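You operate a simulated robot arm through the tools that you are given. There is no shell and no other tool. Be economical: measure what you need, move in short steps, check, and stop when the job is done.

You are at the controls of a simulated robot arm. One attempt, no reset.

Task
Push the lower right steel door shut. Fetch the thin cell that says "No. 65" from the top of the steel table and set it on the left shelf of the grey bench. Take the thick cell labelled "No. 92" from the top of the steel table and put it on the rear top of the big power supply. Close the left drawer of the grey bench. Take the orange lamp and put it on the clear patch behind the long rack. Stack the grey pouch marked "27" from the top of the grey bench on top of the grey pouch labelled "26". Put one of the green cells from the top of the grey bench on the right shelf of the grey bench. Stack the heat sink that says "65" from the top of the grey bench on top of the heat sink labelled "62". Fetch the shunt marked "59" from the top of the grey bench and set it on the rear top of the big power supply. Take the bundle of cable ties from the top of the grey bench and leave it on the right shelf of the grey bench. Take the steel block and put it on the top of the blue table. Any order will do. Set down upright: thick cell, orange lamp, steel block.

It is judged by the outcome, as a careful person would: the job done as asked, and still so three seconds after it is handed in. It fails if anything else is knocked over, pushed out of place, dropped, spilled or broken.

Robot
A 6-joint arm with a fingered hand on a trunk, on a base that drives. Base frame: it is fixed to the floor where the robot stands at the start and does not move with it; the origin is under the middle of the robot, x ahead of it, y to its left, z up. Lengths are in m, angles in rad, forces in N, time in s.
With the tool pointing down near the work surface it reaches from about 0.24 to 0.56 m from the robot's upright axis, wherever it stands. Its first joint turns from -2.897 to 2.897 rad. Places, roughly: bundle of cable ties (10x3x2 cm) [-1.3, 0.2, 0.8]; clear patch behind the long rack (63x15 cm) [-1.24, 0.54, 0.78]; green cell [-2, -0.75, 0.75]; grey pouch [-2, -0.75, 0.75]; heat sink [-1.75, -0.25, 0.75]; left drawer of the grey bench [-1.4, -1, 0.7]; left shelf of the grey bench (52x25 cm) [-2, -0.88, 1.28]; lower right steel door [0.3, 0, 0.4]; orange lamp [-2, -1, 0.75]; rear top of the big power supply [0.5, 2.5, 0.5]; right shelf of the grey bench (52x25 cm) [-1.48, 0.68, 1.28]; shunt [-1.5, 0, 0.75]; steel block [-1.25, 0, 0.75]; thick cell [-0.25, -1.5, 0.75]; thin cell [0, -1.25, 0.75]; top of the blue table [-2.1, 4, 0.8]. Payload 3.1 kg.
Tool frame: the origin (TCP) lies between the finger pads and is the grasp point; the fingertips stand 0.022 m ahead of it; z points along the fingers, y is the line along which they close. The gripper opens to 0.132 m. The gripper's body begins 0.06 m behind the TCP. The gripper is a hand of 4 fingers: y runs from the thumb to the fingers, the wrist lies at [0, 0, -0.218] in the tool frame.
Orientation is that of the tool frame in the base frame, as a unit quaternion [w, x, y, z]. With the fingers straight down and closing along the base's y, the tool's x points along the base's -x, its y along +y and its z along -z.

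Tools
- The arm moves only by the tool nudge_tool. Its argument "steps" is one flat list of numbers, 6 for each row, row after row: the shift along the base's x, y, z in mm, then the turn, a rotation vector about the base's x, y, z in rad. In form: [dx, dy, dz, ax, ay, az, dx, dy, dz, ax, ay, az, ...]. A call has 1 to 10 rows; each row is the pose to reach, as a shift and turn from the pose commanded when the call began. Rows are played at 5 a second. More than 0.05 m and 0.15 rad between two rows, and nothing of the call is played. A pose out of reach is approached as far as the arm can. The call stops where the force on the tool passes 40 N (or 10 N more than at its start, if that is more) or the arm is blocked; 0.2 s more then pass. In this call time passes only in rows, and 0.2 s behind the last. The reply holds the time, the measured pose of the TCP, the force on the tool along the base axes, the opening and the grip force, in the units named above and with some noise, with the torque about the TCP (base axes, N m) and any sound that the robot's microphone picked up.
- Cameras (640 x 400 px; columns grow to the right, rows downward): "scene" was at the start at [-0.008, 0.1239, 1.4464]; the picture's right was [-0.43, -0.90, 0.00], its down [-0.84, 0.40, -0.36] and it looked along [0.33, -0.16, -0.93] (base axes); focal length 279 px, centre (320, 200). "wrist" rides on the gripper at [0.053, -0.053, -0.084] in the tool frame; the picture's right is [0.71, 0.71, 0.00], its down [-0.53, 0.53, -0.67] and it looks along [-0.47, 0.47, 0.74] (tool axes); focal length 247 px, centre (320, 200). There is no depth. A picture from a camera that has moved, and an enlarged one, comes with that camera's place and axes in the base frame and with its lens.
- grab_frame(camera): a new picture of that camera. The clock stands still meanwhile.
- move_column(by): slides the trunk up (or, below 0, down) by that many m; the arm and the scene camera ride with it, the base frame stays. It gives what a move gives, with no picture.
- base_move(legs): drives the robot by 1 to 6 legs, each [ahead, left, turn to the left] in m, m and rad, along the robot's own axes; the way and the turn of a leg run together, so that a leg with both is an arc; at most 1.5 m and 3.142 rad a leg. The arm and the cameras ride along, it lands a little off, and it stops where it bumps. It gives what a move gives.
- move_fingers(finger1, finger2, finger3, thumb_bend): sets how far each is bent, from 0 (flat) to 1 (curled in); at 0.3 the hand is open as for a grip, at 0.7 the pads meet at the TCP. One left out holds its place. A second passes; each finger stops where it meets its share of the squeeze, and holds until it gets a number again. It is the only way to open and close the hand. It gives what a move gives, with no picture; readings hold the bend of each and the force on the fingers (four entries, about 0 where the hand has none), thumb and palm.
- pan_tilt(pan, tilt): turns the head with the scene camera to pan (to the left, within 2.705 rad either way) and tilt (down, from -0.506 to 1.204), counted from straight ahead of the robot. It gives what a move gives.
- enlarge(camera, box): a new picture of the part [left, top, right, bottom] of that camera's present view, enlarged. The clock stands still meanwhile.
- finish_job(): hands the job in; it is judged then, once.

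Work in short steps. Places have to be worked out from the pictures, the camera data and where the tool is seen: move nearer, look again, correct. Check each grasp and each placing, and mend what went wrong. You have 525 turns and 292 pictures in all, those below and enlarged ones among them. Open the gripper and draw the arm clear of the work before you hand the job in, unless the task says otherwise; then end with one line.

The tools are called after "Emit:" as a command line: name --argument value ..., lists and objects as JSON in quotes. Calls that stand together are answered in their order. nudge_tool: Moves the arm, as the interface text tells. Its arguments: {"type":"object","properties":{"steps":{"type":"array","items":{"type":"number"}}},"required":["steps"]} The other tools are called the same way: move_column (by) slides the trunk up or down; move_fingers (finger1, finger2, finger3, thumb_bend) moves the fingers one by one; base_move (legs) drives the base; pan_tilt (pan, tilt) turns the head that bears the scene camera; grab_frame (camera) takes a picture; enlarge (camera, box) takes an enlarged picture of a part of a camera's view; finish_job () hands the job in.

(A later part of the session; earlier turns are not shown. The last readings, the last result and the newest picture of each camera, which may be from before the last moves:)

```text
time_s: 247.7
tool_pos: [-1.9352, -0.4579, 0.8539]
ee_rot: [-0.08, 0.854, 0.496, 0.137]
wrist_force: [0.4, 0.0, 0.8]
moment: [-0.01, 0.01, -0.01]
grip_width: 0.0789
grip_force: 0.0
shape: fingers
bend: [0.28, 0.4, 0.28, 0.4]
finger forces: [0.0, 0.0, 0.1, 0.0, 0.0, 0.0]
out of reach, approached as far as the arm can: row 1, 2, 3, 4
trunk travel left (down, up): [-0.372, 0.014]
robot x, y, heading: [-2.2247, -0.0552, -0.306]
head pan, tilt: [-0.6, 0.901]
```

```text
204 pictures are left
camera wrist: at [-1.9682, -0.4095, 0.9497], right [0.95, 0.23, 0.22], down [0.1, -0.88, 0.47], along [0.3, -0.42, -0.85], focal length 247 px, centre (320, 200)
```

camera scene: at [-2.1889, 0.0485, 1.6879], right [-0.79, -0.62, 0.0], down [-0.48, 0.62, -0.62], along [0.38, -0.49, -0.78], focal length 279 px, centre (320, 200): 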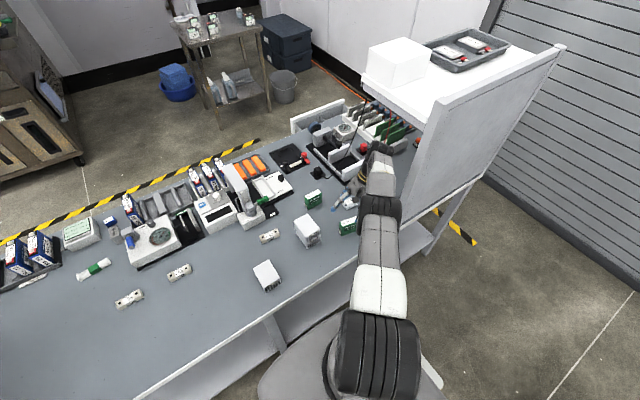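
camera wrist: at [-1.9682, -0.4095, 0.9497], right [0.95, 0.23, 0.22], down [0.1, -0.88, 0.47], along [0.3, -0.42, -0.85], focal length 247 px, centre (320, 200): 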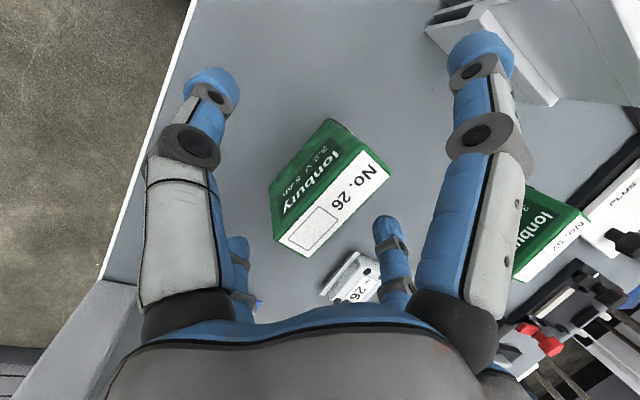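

Reach is short with trunk so high. Raise the hand and lower the trunk by the same amount.

Emit:
nudge_tool --steps '[4, -3, 40, 0, 0, 0, 9, -7, 80, 0, 0, 0, 14, -11, 120, 0, 0, 0, 14, -11, 160, 0, 0, 0]'

Emit:
move_column --by -0.13

Emit:
grab_frame --camera "wrist"

```text
time_s: 248.7
tool_pos: [-1.9238, -0.4669, 1.0144]
ee_rot: [-0.079, 0.854, 0.496, 0.137]
wrist_force: [0.0, 0.2, 0.1]
moment: [0.03, -0.02, -0.01]
grip_width: 0.0787
grip_force: 0.1
shape: fingers
bend: [0.28, 0.4, 0.28, 0.4]
finger forces: [0.0, 0.0, 0.0, 0.0, 0.1, 0.0]
trunk travel left (down, up): [-0.372, 0.014]
robot x, y, heading: [-2.2245, -0.0535, -0.306]
head pan, tilt: [-0.6, 0.901]
```

```text
time_s: 250.2
tool_pos: [-1.9223, -0.4675, 0.8829]
ee_rot: [-0.079, 0.854, 0.496, 0.137]
wrist_force: [0.1, 0.4, -0.2]
moment: [0.0, -0.06, 0.02]
grip_width: 0.0786
grip_force: 0.1
shape: fingers
bend: [0.28, 0.4, 0.28, 0.4]
finger forces: [0.0, 0.1, 0.0, 0.1, 0.0, 0.1]
trunk travel left (down, up): [-0.242, 0.144]
robot x, y, heading: [-2.225, -0.052, -0.303]
head pan, tilt: [-0.6, 0.901]
```

```text
203 pictures are left
camera wrist: at [-1.9564, -0.42, 0.9793], right [0.95, 0.23, 0.22], down [0.11, -0.88, 0.47], along [0.3, -0.42, -0.85], focal length 247 px, centre (320, 200)
```

wrist: 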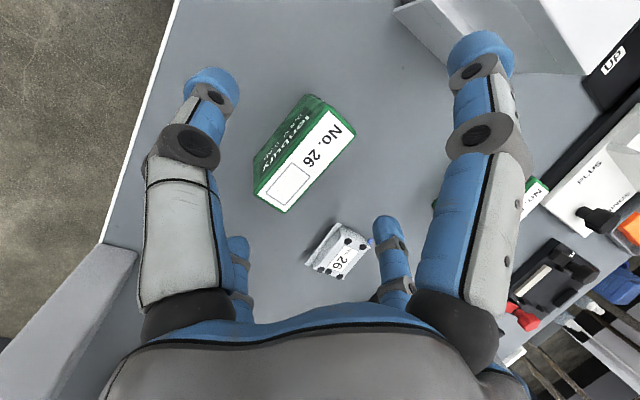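

Aligned. Descend 38 mm and grip.

Emit:
nudge_tool --steps '[0, 0, -20, 0, 0, 0, 0, 0, -38, 0, 0, 0]'

Emit:
move_fingers --finger2 0.7 --thumb_bend 0.7

Emit:
grab_frame --camera "wrist"

```text
time_s: 250.8
tool_pos: [-1.9217, -0.4681, 0.8439]
ee_rot: [-0.079, 0.853, 0.496, 0.138]
wrist_force: [1.0, -0.2, -0.5]
moment: [-0.01, -0.02, 0.0]
grip_width: 0.0787
grip_force: 0.0
shape: fingers
bend: [0.28, 0.4, 0.28, 0.4]
finger forces: [0.0, 0.1, 0.0, 0.1, 0.0, 0.0]
trunk travel left (down, up): [-0.242, 0.144]
robot x, y, heading: [-2.2243, -0.0516, -0.309]
head pan, tilt: [-0.6, 0.901]
```

```text
time_s: 251.8
tool_pos: [-1.9236, -0.4685, 0.8454]
ee_rot: [-0.079, 0.854, 0.496, 0.137]
wrist_force: [-1.4, 0.4, 1.1]
moment: [0.02, 0.01, 0.07]
grip_width: 0.0613
grip_force: 6.2
shape: fingers
bend: [0.28, 0.63, 0.28, 0.65]
finger forces: [0.0, 5.7, 0.1, 0.0, 6.6, 0.1]
trunk travel left (down, up): [-0.242, 0.144]
robot x, y, heading: [-2.2267, -0.0493, -0.306]
head pan, tilt: [-0.6, 0.901]
```

```text
202 pictures are left
camera wrist: at [-1.9565, -0.4201, 0.9405], right [0.95, 0.23, 0.22], down [0.11, -0.88, 0.47], along [0.3, -0.42, -0.85], focal length 247 px, centre (320, 200)
```

wrist: 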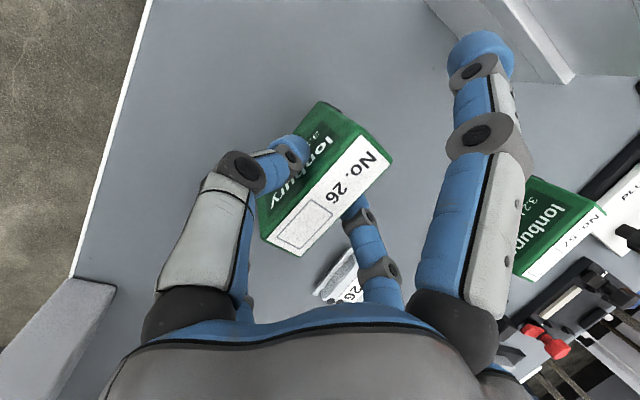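

Thumb and finger 2 hold it; add the end fingers for stability and lift.

Emit:
move_fingers --finger1 0.7 --finger3 0.7

Emit:
nudge_tool --steps '[0, 0, 30, 0, 0, 0, 0, 0, 70, 0, 0, 0, 0, 20, 110, 0, 0, 0, 0, 60, 130, 0, 0, 0, 0, 100, 150, 0, 0, 0, -10, 140, 165, 0, 0, 0, -20, 180, 180, 0, 0, 0]'

Emit:
grab_frame --camera "wrist"

```text
time_s: 252.8
tool_pos: [-1.9244, -0.4685, 0.8447]
ee_rot: [-0.08, 0.854, 0.496, 0.136]
wrist_force: [0.4, 0.1, 0.6]
moment: [-0.11, 0.05, -0.02]
grip_width: 0.0256
grip_force: 12.4
shape: fingers
bend: [0.51, 0.63, 0.46, 0.65]
finger forces: [6.4, 5.8, 7.0, 0.0, 6.2, 0.1]
trunk travel left (down, up): [-0.242, 0.144]
robot x, y, heading: [-2.2254, -0.0486, -0.304]
head pan, tilt: [-0.6, 0.901]
```

```text
time_s: 254.4
tool_pos: [-1.9424, -0.2845, 1.0271]
ee_rot: [-0.078, 0.854, 0.496, 0.136]
wrist_force: [0.2, 0.2, -2.0]
moment: [-0.01, 0.0, 0.01]
grip_width: 0.0252
grip_force: 11.4
shape: fingers
bend: [0.52, 0.63, 0.46, 0.65]
finger forces: [5.7, 5.6, 5.8, 0.1, 5.9, 0.0]
trunk travel left (down, up): [-0.242, 0.144]
robot x, y, heading: [-2.2244, -0.0524, -0.303]
head pan, tilt: [-0.6, 0.901]
```

```text
201 pictures are left
camera wrist: at [-1.9764, -0.2366, 1.1224], right [0.95, 0.23, 0.22], down [0.1, -0.88, 0.47], along [0.3, -0.42, -0.85], focal length 247 px, centre (320, 200)
```

wrist: 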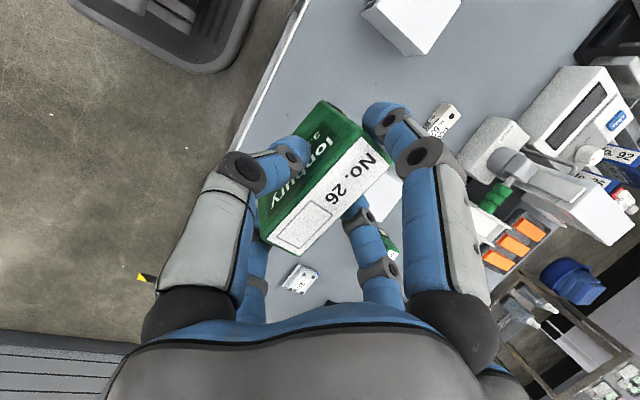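

Held well. Raise the trunk and drive left toward the right shelf, then look at the shelf.

Emit:
move_column --by 0.14

Emit:
base_move --legs '[[0, 0.4, 0]]'

Emit:
pan_tilt --pan 0.5 --tilt 0.5

Emit:
grab_frame --camera "scene"

```text
time_s: 256.1
tool_pos: [-1.942, -0.286, 1.1667]
ee_rot: [-0.079, 0.854, 0.496, 0.136]
wrist_force: [-0.2, 0.2, -2.8]
moment: [0.01, -0.02, -0.01]
grip_width: 0.0251
grip_force: 11.4
shape: fingers
bend: [0.52, 0.63, 0.46, 0.65]
finger forces: [5.9, 5.6, 5.8, 0.1, 5.9, 0.0]
trunk travel left (down, up): [-0.382, 0.004]
robot x, y, heading: [-2.2238, -0.0509, -0.304]
head pan, tilt: [-0.6, 0.901]
```

```text
time_s: 258.6
tool_pos: [-1.8188, 0.0996, 1.1657]
ee_rot: [-0.078, 0.857, 0.491, 0.137]
wrist_force: [1.3, 0.6, -2.7]
moment: [0.0, 0.02, 0.02]
grip_width: 0.0252
grip_force: 11.8
shape: fingers
bend: [0.52, 0.63, 0.46, 0.65]
finger forces: [5.9, 5.6, 5.8, 0.0, 5.9, 0.0]
trunk travel left (down, up): [-0.382, 0.004]
robot x, y, heading: [-2.0982, 0.3367, -0.316]
head pan, tilt: [-0.6, 0.901]
```

```text
time_s: 260.0
tool_pos: [-1.8193, 0.0979, 1.1666]
ee_rot: [-0.079, 0.857, 0.49, 0.137]
wrist_force: [0.6, -0.7, -2.9]
moment: [0.02, -0.01, 0.02]
grip_width: 0.0248
grip_force: 11.1
shape: fingers
bend: [0.52, 0.63, 0.46, 0.65]
finger forces: [5.9, 5.6, 5.8, 0.1, 6.0, 0.0]
trunk travel left (down, up): [-0.382, 0.004]
robot x, y, heading: [-2.0987, 0.34, -0.32]
head pan, tilt: [0.499, 0.499]
```

```text
200 pictures are left
camera scene: at [-2.0188, 0.5122, 1.7314], right [0.18, -0.98, 0.0], down [-0.47, -0.09, -0.88], along [0.86, 0.16, -0.48], focal length 279 px, centre (320, 200)
```

scene: 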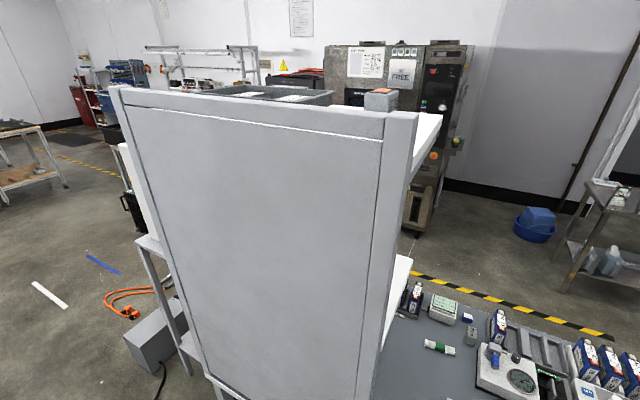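

The upper shelf leaves only ~0.3 m clearance, so the hand must come in steeply tilted from the side. I'll set the cell on the open bench, then regrasp it with a steep tilt using only thumb and finger 2.

Emit:
nudge_tool --steps '[15, 10, -40, 0, 0, 0.05, 30, 20, -80, 0, 0, 0.1, 45, 30, -120, 0, 0, 0.15, 60, 40, -160, 0, 0, 0.21, 80, 50, -200, 0, 0, 0.21, 100, 60, -240, 0, 0, 0.21, 119, 71, -275, 0, 0, 0.21, 119, 71, -300, 0, 0, 0.21]'

Emit:
grab_frame --camera "wrist"

```text
time_s: 261.8
tool_pos: [-1.7007, 0.1695, 0.8655]
ee_rot: [-0.092, 0.801, 0.577, 0.128]
wrist_force: [0.2, 0.1, -2.5]
moment: [-0.02, 0.0, -0.03]
grip_width: 0.0247
grip_force: 11.6
shape: fingers
bend: [0.52, 0.63, 0.46, 0.65]
finger forces: [5.8, 5.6, 5.9, 0.0, 5.8, 0.0]
trunk travel left (down, up): [-0.382, 0.004]
robot x, y, heading: [-2.1034, 0.3367, -0.317]
head pan, tilt: [0.499, 0.499]
```

```text
199 pictures are left
camera wrist: at [-1.7431, 0.2099, 0.9611], right [0.88, 0.41, 0.22], down [0.28, -0.84, 0.47], along [0.38, -0.35, -0.85], focal length 247 px, centre (320, 200)
```

wrist: 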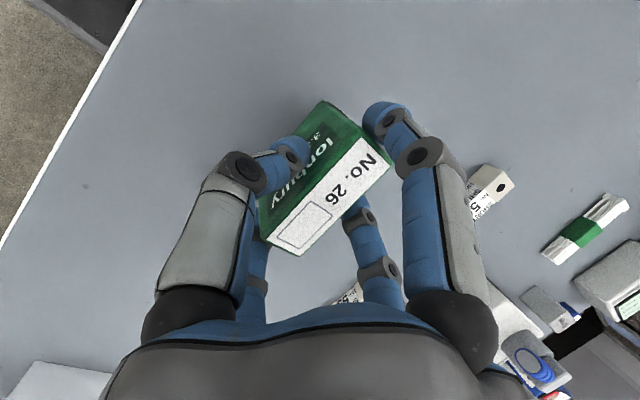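

Free area confirmed. Lower to contact and release.

Emit:
nudge_tool --steps '[0, 0, -8, 0, 0, 0, 0, 0, -14, 0, 0, 0, 0, 0, -18, 0, 0, 0, 0, 0, -22, 0, 0, 0, 0, 0, -26, 0, 0, 0]'

Emit:
move_fingers --finger1 0.32 --finger2 0.42 --finger3 0.32 --thumb_bend 0.42

Emit:
grab_frame --camera "wrist"

```text
time_s: 263.0
tool_pos: [-1.7014, 0.1703, 0.8426]
ee_rot: [-0.09, 0.801, 0.578, 0.13]
wrist_force: [-1.8, 0.3, 16.2]
moment: [-0.2, 0.02, 0.0]
grip_width: 0.0256
grip_force: 15.3
shape: fingers
bend: [0.51, 0.63, 0.46, 0.65]
finger forces: [7.0, 7.2, 8.6, 0.0, 7.7, 0.0]
trunk travel left (down, up): [-0.382, 0.004]
robot x, y, heading: [-2.0989, 0.336, -0.319]
head pan, tilt: [0.499, 0.499]
```

```text
time_s: 264.0
tool_pos: [-1.7012, 0.1702, 0.8403]
ee_rot: [-0.093, 0.801, 0.577, 0.129]
wrist_force: [-0.5, -0.1, -0.1]
moment: [0.02, -0.01, 0.02]
grip_width: 0.0722
grip_force: 0.0
shape: fingers
bend: [0.32, 0.42, 0.32, 0.42]
finger forces: [0.0, 0.0, 0.1, 0.0, 0.0, 0.0]
trunk travel left (down, up): [-0.382, 0.004]
robot x, y, heading: [-2.0985, 0.3386, -0.316]
head pan, tilt: [0.499, 0.499]
```

```text
198 pictures are left
camera wrist: at [-1.7434, 0.2107, 0.9366], right [0.88, 0.41, 0.22], down [0.28, -0.84, 0.47], along [0.38, -0.36, -0.85], focal length 247 px, centre (320, 200)
```

wrist: 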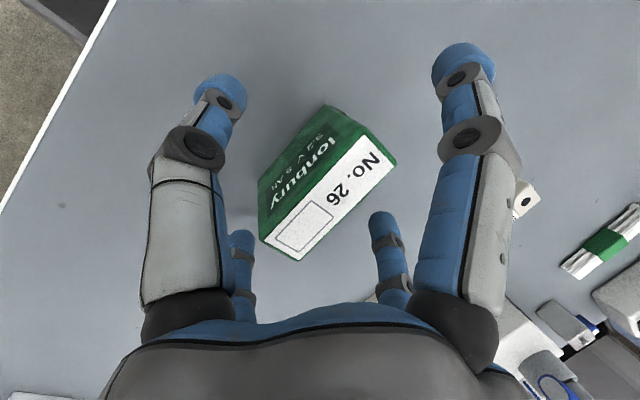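

Cell stands on the bench. Withdraw along the tool axis, curl fingers 1 and 3, and increase tilt to ~0.87 rad.

Emit:
nudge_tool --steps '[-3, -10, 35, 0, 0, 0, -6, -20, 70, 0, 0, 0, -9, -30, 105, 0, 0, 0]'

Emit:
move_fingers --finger1 1.0 --finger3 1.0

Emit:
nudge_tool --steps '[0, 0, 0, 0.135, -0.044, 0, 0, 0, 0, 0.271, -0.088, 0, 0, 0, 0, 0.406, -0.132, 0, 0, 0, 0, 0.542, -0.176, 0]'

Emit:
grab_frame --camera "wrist"

Emit:
pan_tilt --pan 0.0 --tilt 0.85

Emit:
grab_frame --camera "scene"

```text
time_s: 264.8
tool_pos: [-1.7098, 0.141, 0.9453]
ee_rot: [-0.093, 0.801, 0.578, 0.128]
wrist_force: [0.0, -0.1, 0.2]
moment: [0.02, 0.04, 0.01]
grip_width: 0.0721
grip_force: 0.1
shape: fingers
bend: [0.32, 0.42, 0.32, 0.42]
finger forces: [0.0, 0.0, 0.0, 0.0, 0.0, 0.1]
trunk travel left (down, up): [-0.382, 0.004]
robot x, y, heading: [-2.0978, 0.3375, -0.318]
head pan, tilt: [0.499, 0.499]
```

```text
time_s: 265.8
tool_pos: [-1.709, 0.1419, 0.9462]
ee_rot: [-0.092, 0.801, 0.577, 0.128]
wrist_force: [-0.7, 0.4, 0.2]
moment: [-0.01, 0.02, 0.0]
grip_width: 0.0391
grip_force: 0.1
shape: fingers
bend: [0.75, 0.42, 0.75, 0.42]
finger forces: [0.0, 0.0, 0.1, 0.0, 0.1, 0.1]
trunk travel left (down, up): [-0.382, 0.004]
robot x, y, heading: [-2.1006, 0.3347, -0.321]
head pan, tilt: [0.499, 0.499]
```

```text
time_s: 266.8
tool_pos: [-1.7104, 0.14, 0.9465]
ee_rot: [-0.253, 0.732, 0.527, 0.349]
wrist_force: [-0.6, -0.4, -0.4]
moment: [-0.03, 0.0, 0.01]
grip_width: 0.0387
grip_force: 0.1
shape: fingers
bend: [0.75, 0.42, 0.75, 0.42]
finger forces: [0.0, 0.0, 0.0, 0.0, 0.0, 0.1]
trunk travel left (down, up): [-0.382, 0.004]
robot x, y, heading: [-2.0972, 0.3352, -0.313]
head pan, tilt: [0.499, 0.499]
```

```text
197 pictures are left
camera wrist: at [-1.7693, 0.1272, 1.0392], right [0.81, 0.2, 0.55], down [0.23, -0.97, 0.01], along [0.53, 0.12, -0.84], focal length 247 px, centre (320, 200)
```

wrist: 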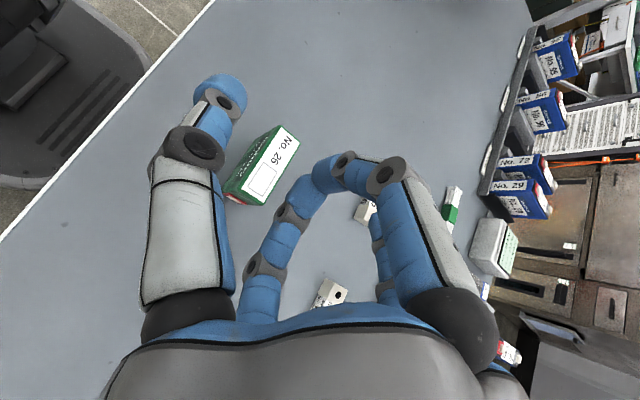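

```text
time_s: 267.7
tool_pos: [-1.7094, 0.1407, 0.9453]
ee_rot: [-0.252, 0.733, 0.528, 0.347]
wrist_force: [-0.8, -0.2, 0.0]
moment: [0.0, 0.01, 0.02]
grip_width: 0.039
grip_force: 0.1
shape: fingers
bend: [0.75, 0.42, 0.75, 0.42]
finger forces: [0.0, 0.0, 0.0, 0.0, 0.0, 0.0]
trunk travel left (down, up): [-0.382, 0.004]
robot x, y, heading: [-2.0998, 0.3393, -0.323]
head pan, tilt: [0.0, 0.85]
```

```text
196 pictures are left
camera scene: at [-2.0342, 0.4717, 1.7015], right [-0.31, -0.95, 0.0], down [-0.71, 0.23, -0.66], along [0.63, -0.21, -0.75], focal length 279 px, centre (320, 200)
```

scene: 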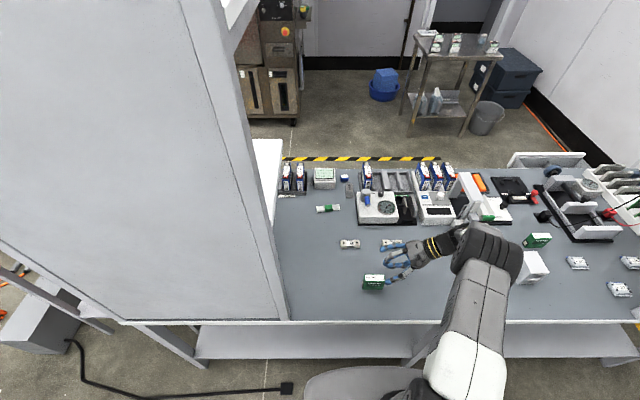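

Fingers 1 and 3 collide with each other when curled. A 0.5 rad tilt with the wrist just outside the upper shelf suffices, so I'll regrasp with ~0.37 rad tilt using all four fingers.

Emit:
move_fingers --finger1 0.28 --finger3 0.28 --finger2 0.4 --thumb_bend 0.4

Emit:
nudge_tool --steps '[0, 8, 0, -0.12, 0.039, 0, 0, 16, 0, -0.24, 0.078, 0, 4, 22, 0, -0.36, 0.117, 0, 8, 27, 0, -0.476, 0.155, 0, 8, 27, -35, -0.476, 0.155, 0]'

Emit:
grab_frame --camera "wrist"

```text
time_s: 268.7
tool_pos: [-1.7095, 0.1414, 0.9445]
ee_rot: [-0.252, 0.733, 0.528, 0.347]
wrist_force: [-0.1, 0.3, 0.7]
moment: [0.01, 0.04, 0.01]
grip_width: 0.0785
grip_force: 0.2
shape: fingers
bend: [0.28, 0.4, 0.28, 0.4]
finger forces: [0.0, 0.0, 0.0, 0.0, 0.0, 0.1]
trunk travel left (down, up): [-0.382, 0.004]
robot x, y, heading: [-2.1013, 0.3381, -0.318]
head pan, tilt: [0.0, 0.85]
```

```text
time_s: 269.9
tool_pos: [-1.7026, 0.1665, 0.9101]
ee_rot: [-0.113, 0.796, 0.575, 0.155]
wrist_force: [0.2, -0.1, -0.4]
moment: [0.04, 0.0, 0.03]
grip_width: 0.0784
grip_force: 0.1
shape: fingers
bend: [0.28, 0.4, 0.28, 0.4]
finger forces: [0.0, 0.0, 0.0, 0.0, 0.0, 0.0]
trunk travel left (down, up): [-0.382, 0.004]
robot x, y, heading: [-2.0975, 0.3349, -0.318]
head pan, tilt: [0.0, 0.85]
```

```text
195 pictures are left
camera wrist: at [-1.7464, 0.201, 1.0076], right [0.88, 0.4, 0.27], down [0.27, -0.87, 0.42], along [0.4, -0.3, -0.87], focal length 247 px, centre (320, 200)
```

wrist: 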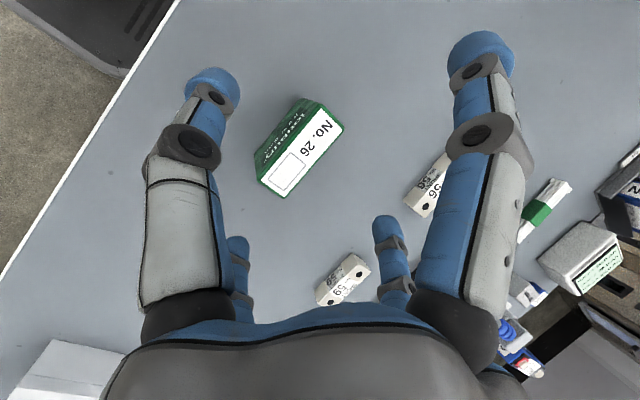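

Emit:
nudge_tool --steps '[3, 4, -30, 0, 0, 0, 3, 4, -50, 0, 0, 0, 3, 4, -62, 0, 0, 0]'

Emit:
move_fingers --finger2 0.7 --thumb_bend 0.7

Emit:
move_fingers --finger1 0.7 --finger3 0.7

Emit:
nudge_tool --steps '[0, 0, 40, 0, 0, 0, -10, 0, 85, 0, 0, 0, -20, 0, 130, 0, 0, 0, -30, 0, 175, 0, 0, 0, -40, 0, 220, 0, 0, 0, -50, 0, 265, 0, 0, 0, -60, 0, 310, 0, 0, 0]'

Emit:
grab_frame --camera "wrist"

```text
time_s: 270.7
tool_pos: [-1.6999, 0.1716, 0.8485]
ee_rot: [-0.112, 0.797, 0.573, 0.156]
wrist_force: [-0.8, 0.0, -0.2]
moment: [-0.02, 0.0, 0.0]
grip_width: 0.0786
grip_force: 0.1
shape: fingers
bend: [0.28, 0.4, 0.28, 0.4]
finger forces: [0.0, 0.0, 0.1, 0.0, 0.0, 0.0]
trunk travel left (down, up): [-0.382, 0.004]
robot x, y, heading: [-2.1011, 0.3338, -0.314]
head pan, tilt: [0.0, 0.85]
```

```text
time_s: 271.7
tool_pos: [-1.7005, 0.1712, 0.8489]
ee_rot: [-0.112, 0.796, 0.574, 0.155]
wrist_force: [-0.1, 0.9, -0.4]
moment: [0.01, 0.01, 0.01]
grip_width: 0.0614
grip_force: 6.1
shape: fingers
bend: [0.28, 0.63, 0.28, 0.65]
finger forces: [0.1, 5.7, 0.0, 0.1, 6.4, 0.1]
trunk travel left (down, up): [-0.382, 0.004]
robot x, y, heading: [-2.101, 0.3388, -0.318]
head pan, tilt: [0.0, 0.85]
```

```text
time_s: 272.7
tool_pos: [-1.6998, 0.172, 0.8496]
ee_rot: [-0.112, 0.796, 0.575, 0.156]
wrist_force: [-0.3, 1.1, 1.1]
moment: [-0.09, 0.07, 0.02]
grip_width: 0.0242
grip_force: 12.4
shape: fingers
bend: [0.52, 0.63, 0.44, 0.65]
finger forces: [6.1, 5.5, 6.9, 0.1, 6.3, 0.0]
trunk travel left (down, up): [-0.382, 0.004]
robot x, y, heading: [-2.0994, 0.3373, -0.316]
head pan, tilt: [0.0, 0.85]
```

```text
time_s: 274.3
tool_pos: [-1.7612, 0.1721, 1.16]
ee_rot: [-0.113, 0.796, 0.574, 0.155]
wrist_force: [-0.1, -0.3, -2.2]
moment: [-0.02, -0.01, 0.02]
grip_width: 0.0234
grip_force: 11.9
shape: fingers
bend: [0.53, 0.63, 0.44, 0.65]
finger forces: [5.6, 5.6, 5.8, 0.0, 6.1, 0.0]
trunk travel left (down, up): [-0.382, 0.004]
robot x, y, heading: [-2.1013, 0.3393, -0.316]
head pan, tilt: [0.0, 0.85]
```

```text
194 pictures are left
camera wrist: at [-1.8058, 0.2055, 1.2573], right [0.88, 0.4, 0.27], down [0.27, -0.87, 0.42], along [0.4, -0.3, -0.87], focal length 247 px, centre (320, 200)
```

wrist: 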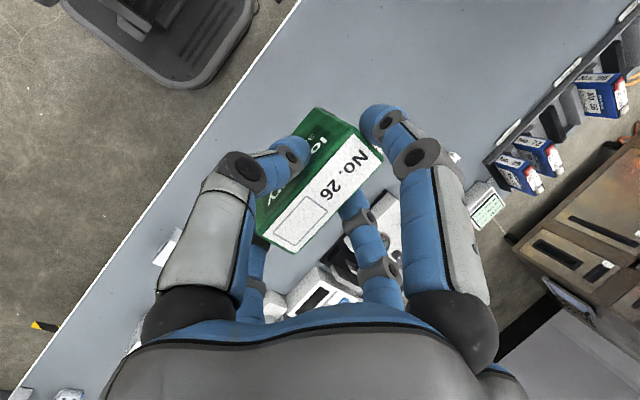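

Regrasped. Shift base left slightly, raise the hand to shelf height beside the shelf (still outside), with 0.5 rad tilt.

Emit:
base_move --legs '[[0, 0.04, 0]]'

Emit:
nudge_tool --steps '[10, 10, 40, 0.03, -0.01, 0, 25, 20, 80, 0.06, -0.02, 0, 40, 32, 120, 0.09, -0.03, 0, 58, 48, 160, 0.124, -0.04, 0, 76, 64, 195, 0.124, -0.04, 0, 92, 80, 220, 0.124, -0.04, 0, 106, 96, 225, 0.124, -0.04, 0]'

Emit:
pan_tilt --pan 0.3 --tilt 0.6

Emit:
grab_frame --camera "scene"

Emit:
grab_frame --camera "wrist"

```text
time_s: 275.2
tool_pos: [-1.7492, 0.2077, 1.1585]
ee_rot: [-0.113, 0.796, 0.573, 0.156]
wrist_force: [0.3, -0.5, -2.7]
moment: [-0.02, 0.02, 0.02]
grip_width: 0.0236
grip_force: 11.8
shape: fingers
bend: [0.53, 0.63, 0.44, 0.65]
finger forces: [5.7, 5.8, 5.7, 0.0, 6.1, 0.0]
trunk travel left (down, up): [-0.382, 0.004]
robot x, y, heading: [-2.0884, 0.3741, -0.318]
head pan, tilt: [0.0, 0.85]
```

```text
time_s: 276.8
tool_pos: [-1.6412, 0.3046, 1.3837]
ee_rot: [-0.15, 0.785, 0.565, 0.205]
wrist_force: [-0.3, -1.0, -3.1]
moment: [0.0, -0.01, 0.02]
grip_width: 0.023
grip_force: 11.9
shape: fingers
bend: [0.53, 0.63, 0.44, 0.65]
finger forces: [5.6, 5.7, 5.7, 0.1, 5.8, 0.0]
trunk travel left (down, up): [-0.382, 0.004]
robot x, y, heading: [-2.0839, 0.3734, -0.314]
head pan, tilt: [0.0, 0.85]
```

```text
time_s: 277.6
tool_pos: [-1.6425, 0.3048, 1.3823]
ee_rot: [-0.15, 0.785, 0.565, 0.207]
wrist_force: [-1.1, -0.4, -2.4]
moment: [0.0, 0.06, 0.04]
grip_width: 0.0233
grip_force: 11.3
shape: fingers
bend: [0.53, 0.63, 0.44, 0.65]
finger forces: [5.6, 5.7, 5.7, 0.1, 5.7, 0.1]
trunk travel left (down, up): [-0.382, 0.004]
robot x, y, heading: [-2.0841, 0.375, -0.321]
head pan, tilt: [0.3, 0.6]
```

```text
193 pictures are left
camera scene: at [-2.0076, 0.5318, 1.7222], right [-0.02, -1.0, 0.0], down [-0.57, 0.01, -0.82], along [0.82, -0.02, -0.57], focal length 279 px, centre (320, 200)
```

scene: 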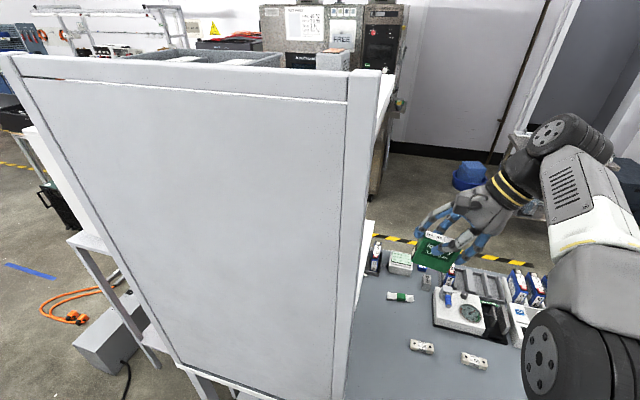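

```text
192 pictures are left
camera wrist: at [-1.6891, 0.3254, 1.4821], right [0.87, 0.36, 0.35], down [0.25, -0.91, 0.32], along [0.43, -0.19, -0.88], focal length 247 px, centre (320, 200)
```

wrist: 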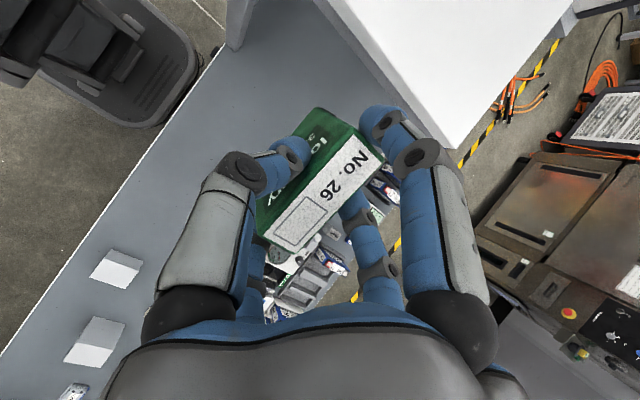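

Shelf is empty and at the expected place. Slide the cell in over the shelf.

Emit:
nudge_tool --steps '[19, 44, 0, 0, 0, 0, 37, 88, 0, 0, 0, 0, 56, 132, 0, 0, 0, 0, 75, 176, 0, 0, 0, 0]'

Emit:
grab_frame --camera "wrist"

Emit:
grab_frame --camera "scene"

```text
time_s: 278.6
tool_pos: [-1.5827, 0.4826, 1.3706]
ee_rot: [-0.15, 0.784, 0.566, 0.206]
wrist_force: [0.5, -0.4, -2.5]
moment: [-0.01, 0.0, -0.05]
grip_width: 0.0233
grip_force: 10.7
shape: fingers
bend: [0.53, 0.63, 0.44, 0.65]
finger forces: [5.7, 5.6, 5.4, 0.0, 5.5, 0.0]
out of reach, approached as far as the arm can: row 4
trunk travel left (down, up): [-0.382, 0.004]
robot x, y, heading: [-2.0849, 0.376, -0.318]
head pan, tilt: [0.3, 0.6]
```

```text
191 pictures are left
camera wrist: at [-1.6305, 0.5038, 1.4694], right [0.87, 0.36, 0.35], down [0.25, -0.91, 0.32], along [0.43, -0.19, -0.88], focal length 247 px, centre (320, 200)
```

wrist: 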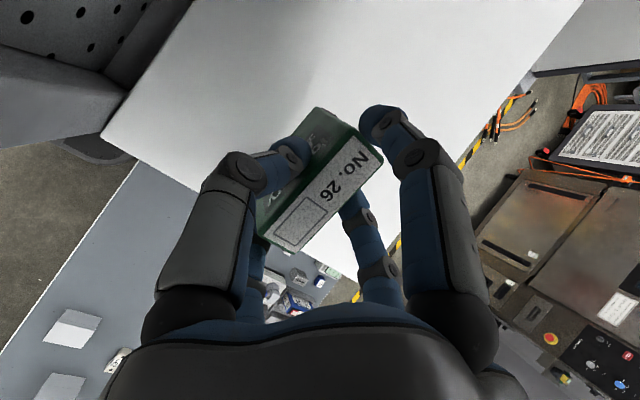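

```text
190 pictures are left
camera scene: at [-2.0088, 0.5343, 1.7221], right [-0.02, -1.0, 0.0], down [-0.56, 0.01, -0.83], along [0.83, -0.02, -0.56], focal length 279 px, centre (320, 200)
```

scene: 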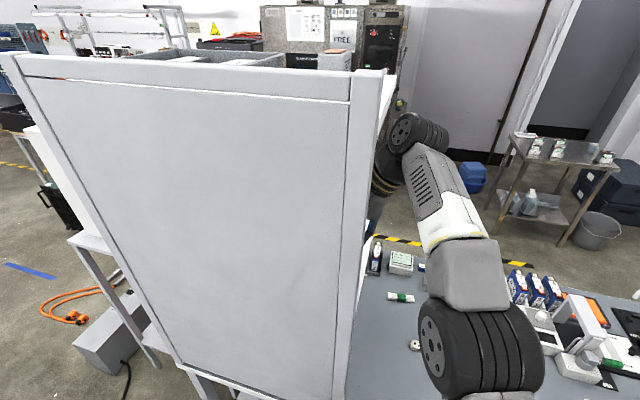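

Cell is over the shelf ~4 cm inside its left edge. Lower to contact.

Emit:
nudge_tool --steps '[0, 0, -6, 0, 0, 0, 0, 0, -11, 0, 0, 0, 0, 0, -16, 0, 0, 0, 0, 0, -20, 0, 0, 0, 0, 0, -24, 0, 0, 0, 0, 0, -28, 0, 0, 0]'

```text
time_s: 280.0
tool_pos: [-1.5803, 0.4775, 1.3449]
ee_rot: [-0.15, 0.784, 0.566, 0.206]
wrist_force: [0.0, 1.1, -2.5]
moment: [-0.02, 0.02, -0.01]
grip_width: 0.0233
grip_force: 10.4
shape: fingers
bend: [0.53, 0.63, 0.44, 0.65]
finger forces: [5.5, 5.6, 5.5, 0.0, 5.7, 0.0]
trunk travel left (down, up): [-0.382, 0.004]
robot x, y, heading: [-2.085, 0.3728, -0.315]
head pan, tilt: [0.3, 0.6]
```

Emit:
nudge_tool --steps '[0, 0, -4, 0, 0, 0, 0, 0, -8, 0, 0, 0, 0, 0, -12, 0, 0, 0, 0, 0, -16, 0, 0, 0, 0, 0, -20, 0, 0, 0]'

Emit:
grab_frame --camera "wrist"

```text
time_s: 281.2
tool_pos: [-1.5848, 0.4771, 1.329]
ee_rot: [-0.149, 0.783, 0.566, 0.209]
wrist_force: [1.6, 1.2, 24.2]
moment: [-0.26, 0.04, -0.01]
grip_width: 0.0313
grip_force: 18.3
shape: fingers
bend: [0.48, 0.62, 0.44, 0.66]
finger forces: [11.4, 8.1, 9.3, 0.1, 7.6, 0.1]
trunk travel left (down, up): [-0.382, 0.004]
robot x, y, heading: [-2.0886, 0.3732, -0.316]
head pan, tilt: [0.3, 0.6]
```

```text
189 pictures are left
camera wrist: at [-1.6325, 0.499, 1.4274], right [0.86, 0.36, 0.35], down [0.25, -0.91, 0.32], along [0.44, -0.19, -0.88], focal length 247 px, centre (320, 200)
```

wrist: 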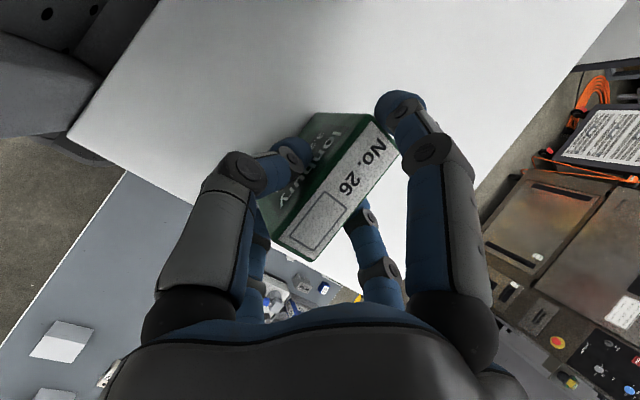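

Contact; the cell levelled itself. Release.

Emit:
move_fingers --finger1 0.33 --finger2 0.45 --finger3 0.33 --thumb_bend 0.45

Emit:
grab_frame --camera "wrist"

```text
time_s: 282.2
tool_pos: [-1.5815, 0.4774, 1.3257]
ee_rot: [-0.15, 0.784, 0.565, 0.208]
wrist_force: [0.2, -0.1, -0.5]
moment: [0.02, -0.01, 0.0]
grip_width: 0.0676
grip_force: 0.0
shape: fingers
bend: [0.33, 0.45, 0.33, 0.45]
finger forces: [0.1, 0.0, 0.0, 0.0, 0.0, 0.0]
trunk travel left (down, up): [-0.382, 0.004]
robot x, y, heading: [-2.0866, 0.3745, -0.315]
head pan, tilt: [0.3, 0.6]
```

```text
188 pictures are left
camera wrist: at [-1.6301, 0.4987, 1.4253], right [0.87, 0.36, 0.35], down [0.25, -0.91, 0.32], along [0.43, -0.19, -0.88], focal length 247 px, centre (320, 200)
```

wrist: 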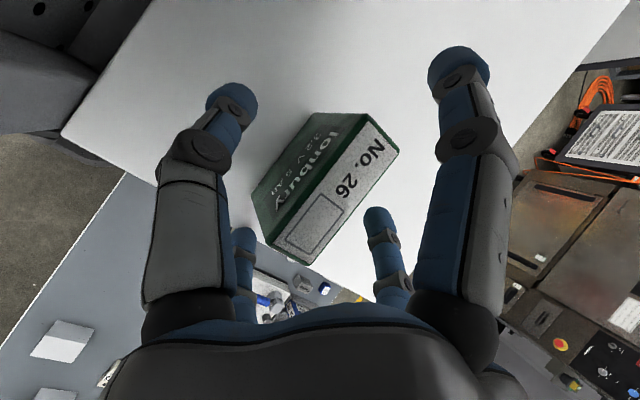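

Cell stands on the right shelf. Withdraw along the tool axis then sideways out.

Emit:
nudge_tool --steps '[-6, -18, 30, 0, 0, 0, -12, -37, 60, 0, 0, 0, -25, -75, 75, 0, 0, 0, -38, -115, 75, 0, 0, 0, -50, -155, 75, 0, 0, 0, -62, -195, 60, 0, 0, 0, -75, -235, 40, 0, 0, 0]'

Emit:
grab_frame --camera "wrist"

```text
time_s: 283.8
tool_pos: [-1.657, 0.239, 1.3664]
ee_rot: [-0.15, 0.785, 0.565, 0.207]
wrist_force: [-0.2, 0.0, 0.1]
moment: [0.0, 0.01, -0.06]
grip_width: 0.0677
grip_force: 0.1
shape: fingers
bend: [0.33, 0.45, 0.33, 0.45]
finger forces: [0.1, 0.1, 0.0, 0.1, 0.1, 0.0]
trunk travel left (down, up): [-0.382, 0.004]
robot x, y, heading: [-2.0867, 0.3774, -0.315]
head pan, tilt: [0.3, 0.6]
```

```text
187 pictures are left
camera wrist: at [-1.7057, 0.2607, 1.465], right [0.87, 0.36, 0.35], down [0.25, -0.91, 0.32], along [0.43, -0.19, -0.88], focal length 247 px, centre (320, 200)
```

wrist: 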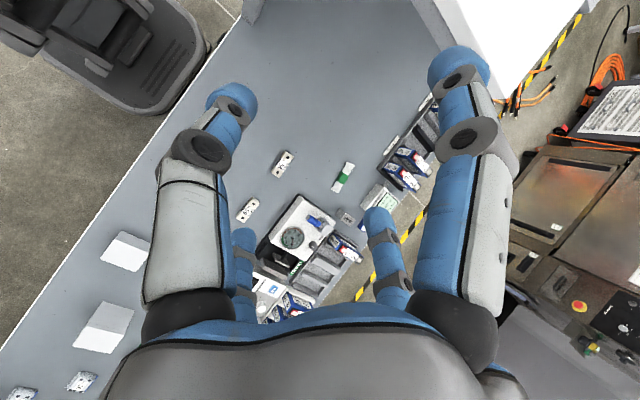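

Green cell delivered. Now back to the pouches: drive right, lower the trunk, and set the hand with a modest tilt toward the left shelf.

Emit:
base_move --legs '[[0, -0.55, 0]]'

Emit:
nudge_tool --steps '[0, 0, -30, -0.14, 0.045, 0, 0, 0, -60, -0.28, 0.09, 0, 0, 0, -90, -0.42, 0.136, 0, 0, 0, -120, -0.56, 0.18, 0, 0, 0, -150, -0.7, 0.227, 0, 0, 0, -180, -0.8, 0.26, 0]'

Emit:
move_column --by -0.13

Emit:
grab_frame --camera "wrist"

```text
time_s: 286.9
tool_pos: [-1.8263, -0.2779, 1.3654]
ee_rot: [-0.15, 0.783, 0.567, 0.206]
wrist_force: [0.7, -0.7, -0.2]
moment: [-0.02, 0.04, -0.01]
grip_width: 0.0683
grip_force: 0.0
shape: fingers
bend: [0.33, 0.45, 0.33, 0.45]
finger forces: [0.1, 0.0, 0.0, 0.0, 0.0, 0.1]
trunk travel left (down, up): [-0.382, 0.004]
robot x, y, heading: [-2.2553, -0.1446, -0.312]
head pan, tilt: [0.3, 0.6]
```

```text
time_s: 288.3
tool_pos: [-1.8265, -0.2782, 1.1838]
ee_rot: [0.095, 0.798, 0.58, -0.133]
wrist_force: [0.1, 0.9, 0.4]
moment: [-0.02, 0.0, -0.02]
grip_width: 0.0683
grip_force: 0.0
shape: fingers
bend: [0.33, 0.45, 0.33, 0.45]
finger forces: [0.1, 0.1, 0.0, 0.1, 0.0, 0.0]
trunk travel left (down, up): [-0.382, 0.004]
robot x, y, heading: [-2.2558, -0.1505, -0.31]
head pan, tilt: [0.3, 0.6]
```

```text
time_s: 289.9
tool_pos: [-1.8262, -0.2765, 1.0558]
ee_rot: [0.094, 0.799, 0.579, -0.132]
wrist_force: [0.0, 0.0, 0.2]
moment: [-0.02, 0.0, -0.01]
grip_width: 0.068
grip_force: 0.0
shape: fingers
bend: [0.33, 0.45, 0.33, 0.45]
finger forces: [0.0, 0.0, 0.0, 0.1, 0.0, 0.1]
trunk travel left (down, up): [-0.252, 0.134]
robot x, y, heading: [-2.2551, -0.1439, -0.31]
head pan, tilt: [0.3, 0.6]
```

```text
186 pictures are left
camera wrist: at [-1.8529, -0.188, 1.117], right [0.88, 0.42, -0.23], down [0.41, -0.43, 0.8], along [0.24, -0.8, -0.55], focal length 247 px, centre (320, 200)
```

wrist: 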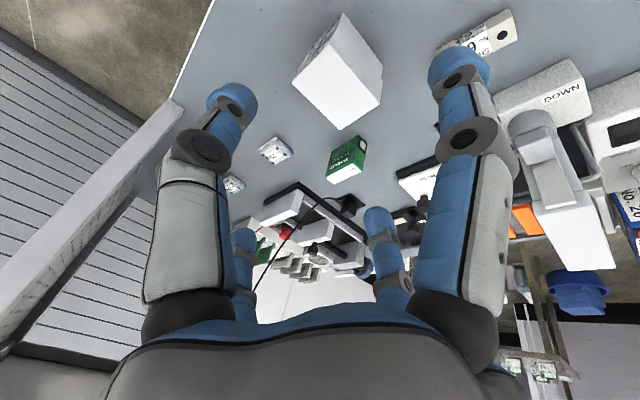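

Emit:
move_fingers --finger1 0.75 --finger3 0.75 --finger2 0.4 --thumb_bend 0.4

Emit:
nudge_tool --steps '[-20, -42, 0, 0, 0, 0, -40, -84, 0, 0, 0, 0, -60, -126, 0, 0, 0, 0, -80, -168, 0, 0, 0, 0, -98, -210, 0, 0, 0, 0, -115, -252, -15, 0, 0, 0, -130, -290, -40, 0, 0, 0, -140, -320, -70, 0, 0, 0]'

Emit:
grab_frame --camera "wrist"

Emit:
pan_tilt --pan -0.3 --tilt 0.9

Emit:
grab_frame --camera "scene"

```text
time_s: 290.9
tool_pos: [-1.8266, -0.2779, 1.0551]
ee_rot: [0.094, 0.799, 0.579, -0.131]
wrist_force: [-0.4, 0.0, 0.4]
moment: [0.0, -0.05, -0.01]
grip_width: 0.0419
grip_force: 0.0
shape: fingers
bend: [0.73, 0.4, 0.73, 0.4]
finger forces: [0.1, 0.0, 0.0, 0.0, 0.0, 0.0]
trunk travel left (down, up): [-0.252, 0.134]
robot x, y, heading: [-2.258, -0.1441, -0.314]
head pan, tilt: [0.3, 0.6]
```

```text
time_s: 292.7
tool_pos: [-1.9678, -0.5966, 0.9845]
ee_rot: [0.093, 0.799, 0.579, -0.132]
wrist_force: [0.1, 0.5, 0.3]
moment: [0.02, 0.0, 0.02]
grip_width: 0.042
grip_force: 0.0
shape: fingers
bend: [0.73, 0.4, 0.73, 0.4]
finger forces: [0.1, 0.0, 0.0, 0.1, 0.0, 0.0]
trunk travel left (down, up): [-0.252, 0.134]
robot x, y, heading: [-2.2556, -0.1435, -0.313]
head pan, tilt: [0.3, 0.6]
```

```text
185 pictures are left
camera wrist: at [-1.9941, -0.5074, 1.0466], right [0.88, 0.42, -0.23], down [0.41, -0.44, 0.8], along [0.24, -0.8, -0.56], focal length 247 px, centre (320, 200)
```

wrist: 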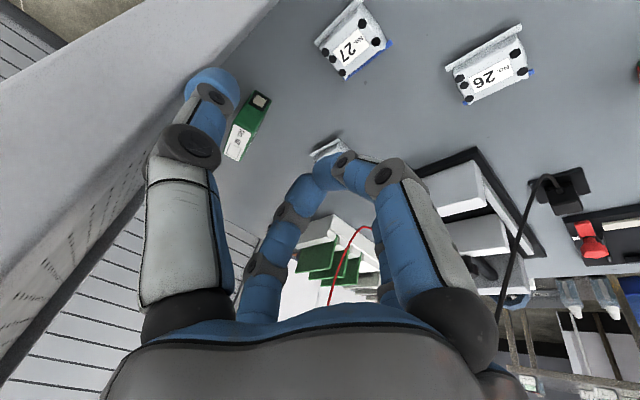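

```text
time_s: 293.7
tool_pos: [-1.9675, -0.5961, 0.9855]
ee_rot: [0.094, 0.798, 0.58, -0.131]
wrist_force: [0.0, 0.5, 0.1]
moment: [0.01, -0.02, 0.02]
grip_width: 0.0419
grip_force: 0.1
shape: fingers
bend: [0.73, 0.4, 0.73, 0.4]
finger forces: [0.0, 0.0, 0.0, 0.1, 0.0, 0.0]
trunk travel left (down, up): [-0.252, 0.134]
robot x, y, heading: [-2.2547, -0.147, -0.307]
head pan, tilt: [-0.3, 0.901]
```

```text
184 pictures are left
camera scene: at [-2.2051, -0.0312, 1.5673], right [-0.57, -0.82, 0.0], down [-0.64, 0.45, -0.62], along [0.51, -0.36, -0.78], focal length 279 px, centre (320, 200)
```

scene: 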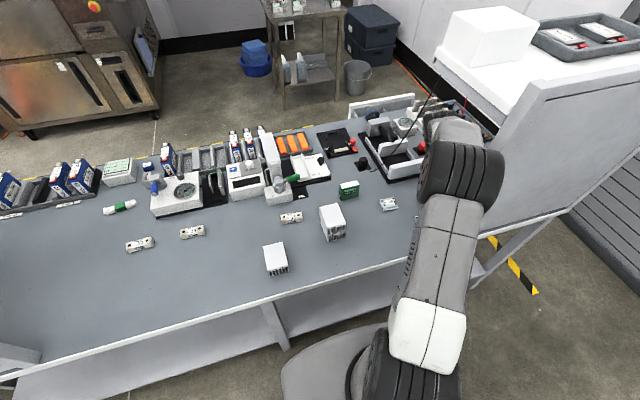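

Pouch 27 located at (-1.975,-0.615). Descend above it.

Emit:
nudge_tool --steps '[-2, -4, -40, 0, 0, 0, -4, -9, -80, 0, 0, 0, -4, -9, -120, 0, 0, 0, -4, -9, -145, 0, 0, 0]'

Emit:
grab_frame --camera "wrist"

```text
time_s: 294.7
tool_pos: [-1.9709, -0.6073, 0.8416]
ee_rot: [0.095, 0.799, 0.579, -0.131]
wrist_force: [0.0, 1.1, 0.7]
moment: [-0.02, -0.01, -0.01]
grip_width: 0.0421
grip_force: 0.0
shape: fingers
bend: [0.73, 0.4, 0.73, 0.4]
finger forces: [0.0, 0.0, 0.0, 0.1, 0.0, 0.1]
trunk travel left (down, up): [-0.252, 0.134]
robot x, y, heading: [-2.2549, -0.1496, -0.309]
head pan, tilt: [-0.3, 0.901]
```

```text
183 pictures are left
camera wrist: at [-1.9969, -0.5171, 0.9035], right [0.88, 0.42, -0.23], down [0.41, -0.43, 0.8], along [0.24, -0.8, -0.55], focal length 247 px, centre (320, 200)
```

wrist: 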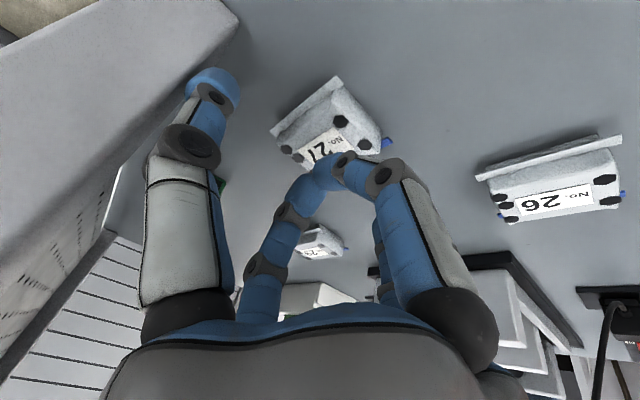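

Emit:
nudge_tool --steps '[0, 0, -10, 0, 0, 0, 0, 0, -18, 0, 0, 0, 0, 0, -25, 0, 0, 0]'

Emit:
move_fingers --finger2 0.7 --thumb_bend 0.7

Emit:
grab_frame --camera "wrist"

```text
time_s: 295.5
tool_pos: [-1.9718, -0.6082, 0.8189]
ee_rot: [0.096, 0.799, 0.579, -0.132]
wrist_force: [1.4, 0.4, 9.7]
moment: [0.01, 0.04, 0.02]
grip_width: 0.0423
grip_force: 4.9
shape: fingers
bend: [0.75, 0.4, 0.74, 0.4]
finger forces: [10.4, 0.0, 0.0, 0.0, 0.0, 0.1]
trunk travel left (down, up): [-0.252, 0.134]
robot x, y, heading: [-2.2571, -0.148, -0.309]
head pan, tilt: [-0.3, 0.901]
```

```text
time_s: 296.5
tool_pos: [-1.9719, -0.607, 0.818]
ee_rot: [0.095, 0.799, 0.579, -0.131]
wrist_force: [-1.0, -0.2, 15.6]
moment: [-0.11, 0.05, -0.04]
grip_width: 0.0106
grip_force: 9.1
shape: fingers
bend: [0.75, 0.58, 0.75, 0.61]
finger forces: [0.0, 7.7, 0.0, 0.1, 11.3, 0.0]
trunk travel left (down, up): [-0.252, 0.134]
robot x, y, heading: [-2.2543, -0.1448, -0.309]
head pan, tilt: [-0.3, 0.901]
```

```text
182 pictures are left
camera wrist: at [-1.9976, -0.5171, 0.8793], right [0.88, 0.42, -0.23], down [0.41, -0.43, 0.8], along [0.24, -0.8, -0.55], focal length 247 px, centre (320, 200)
```

wrist: 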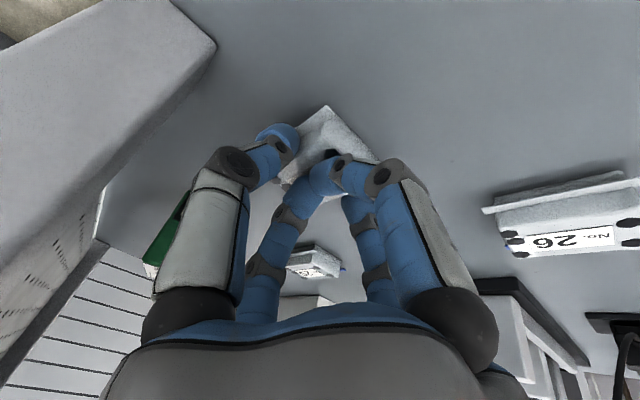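

Thumb and finger 2 have the pouch. Lift and check.

Emit:
nudge_tool --steps '[0, 0, 15, 0, 0, 0, 0, 0, 35, 0, 0, 0, 0, 0, 60, 0, 0, 0, 0, 0, 85, 0, 0, 0]'

Emit:
grab_frame --camera "wrist"

Emit:
enlarge --camera "scene" --box '[360, 100, 520, 230]'

```text
time_s: 297.5
tool_pos: [-1.9713, -0.6065, 0.9005]
ee_rot: [0.094, 0.798, 0.58, -0.131]
wrist_force: [0.2, -0.5, 0.0]
moment: [0.01, 0.02, 0.04]
grip_width: 0.0082
grip_force: 8.7
shape: fingers
bend: [0.74, 0.57, 0.74, 0.62]
finger forces: [0.1, 8.4, 0.1, 0.0, 9.1, 0.0]
trunk travel left (down, up): [-0.252, 0.134]
robot x, y, heading: [-2.2579, -0.1477, -0.31]
head pan, tilt: [-0.3, 0.901]
```

```text
181 pictures are left
camera wrist: at [-1.9978, -0.5167, 0.9631], right [0.88, 0.42, -0.23], down [0.41, -0.44, 0.8], along [0.24, -0.8, -0.56], focal length 247 px, centre (320, 200)
```

wrist: 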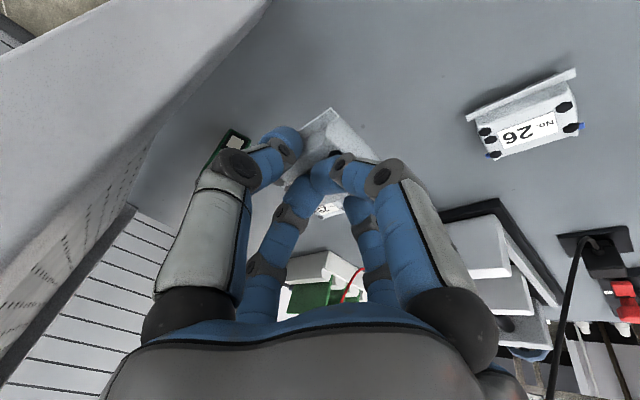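

```text
3.08 times, centred on (440, 165) of scene
camera zoom: at [-2.2055, -0.0311, 1.5672], right [-0.57, -0.82, 0.0], down [-0.64, 0.45, -0.62], along [0.51, -0.36, -0.78], focal length 859 px, centre (-49, 308)
```

zoom: 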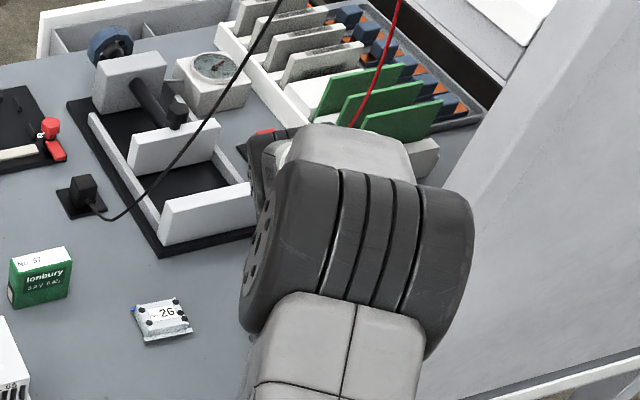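

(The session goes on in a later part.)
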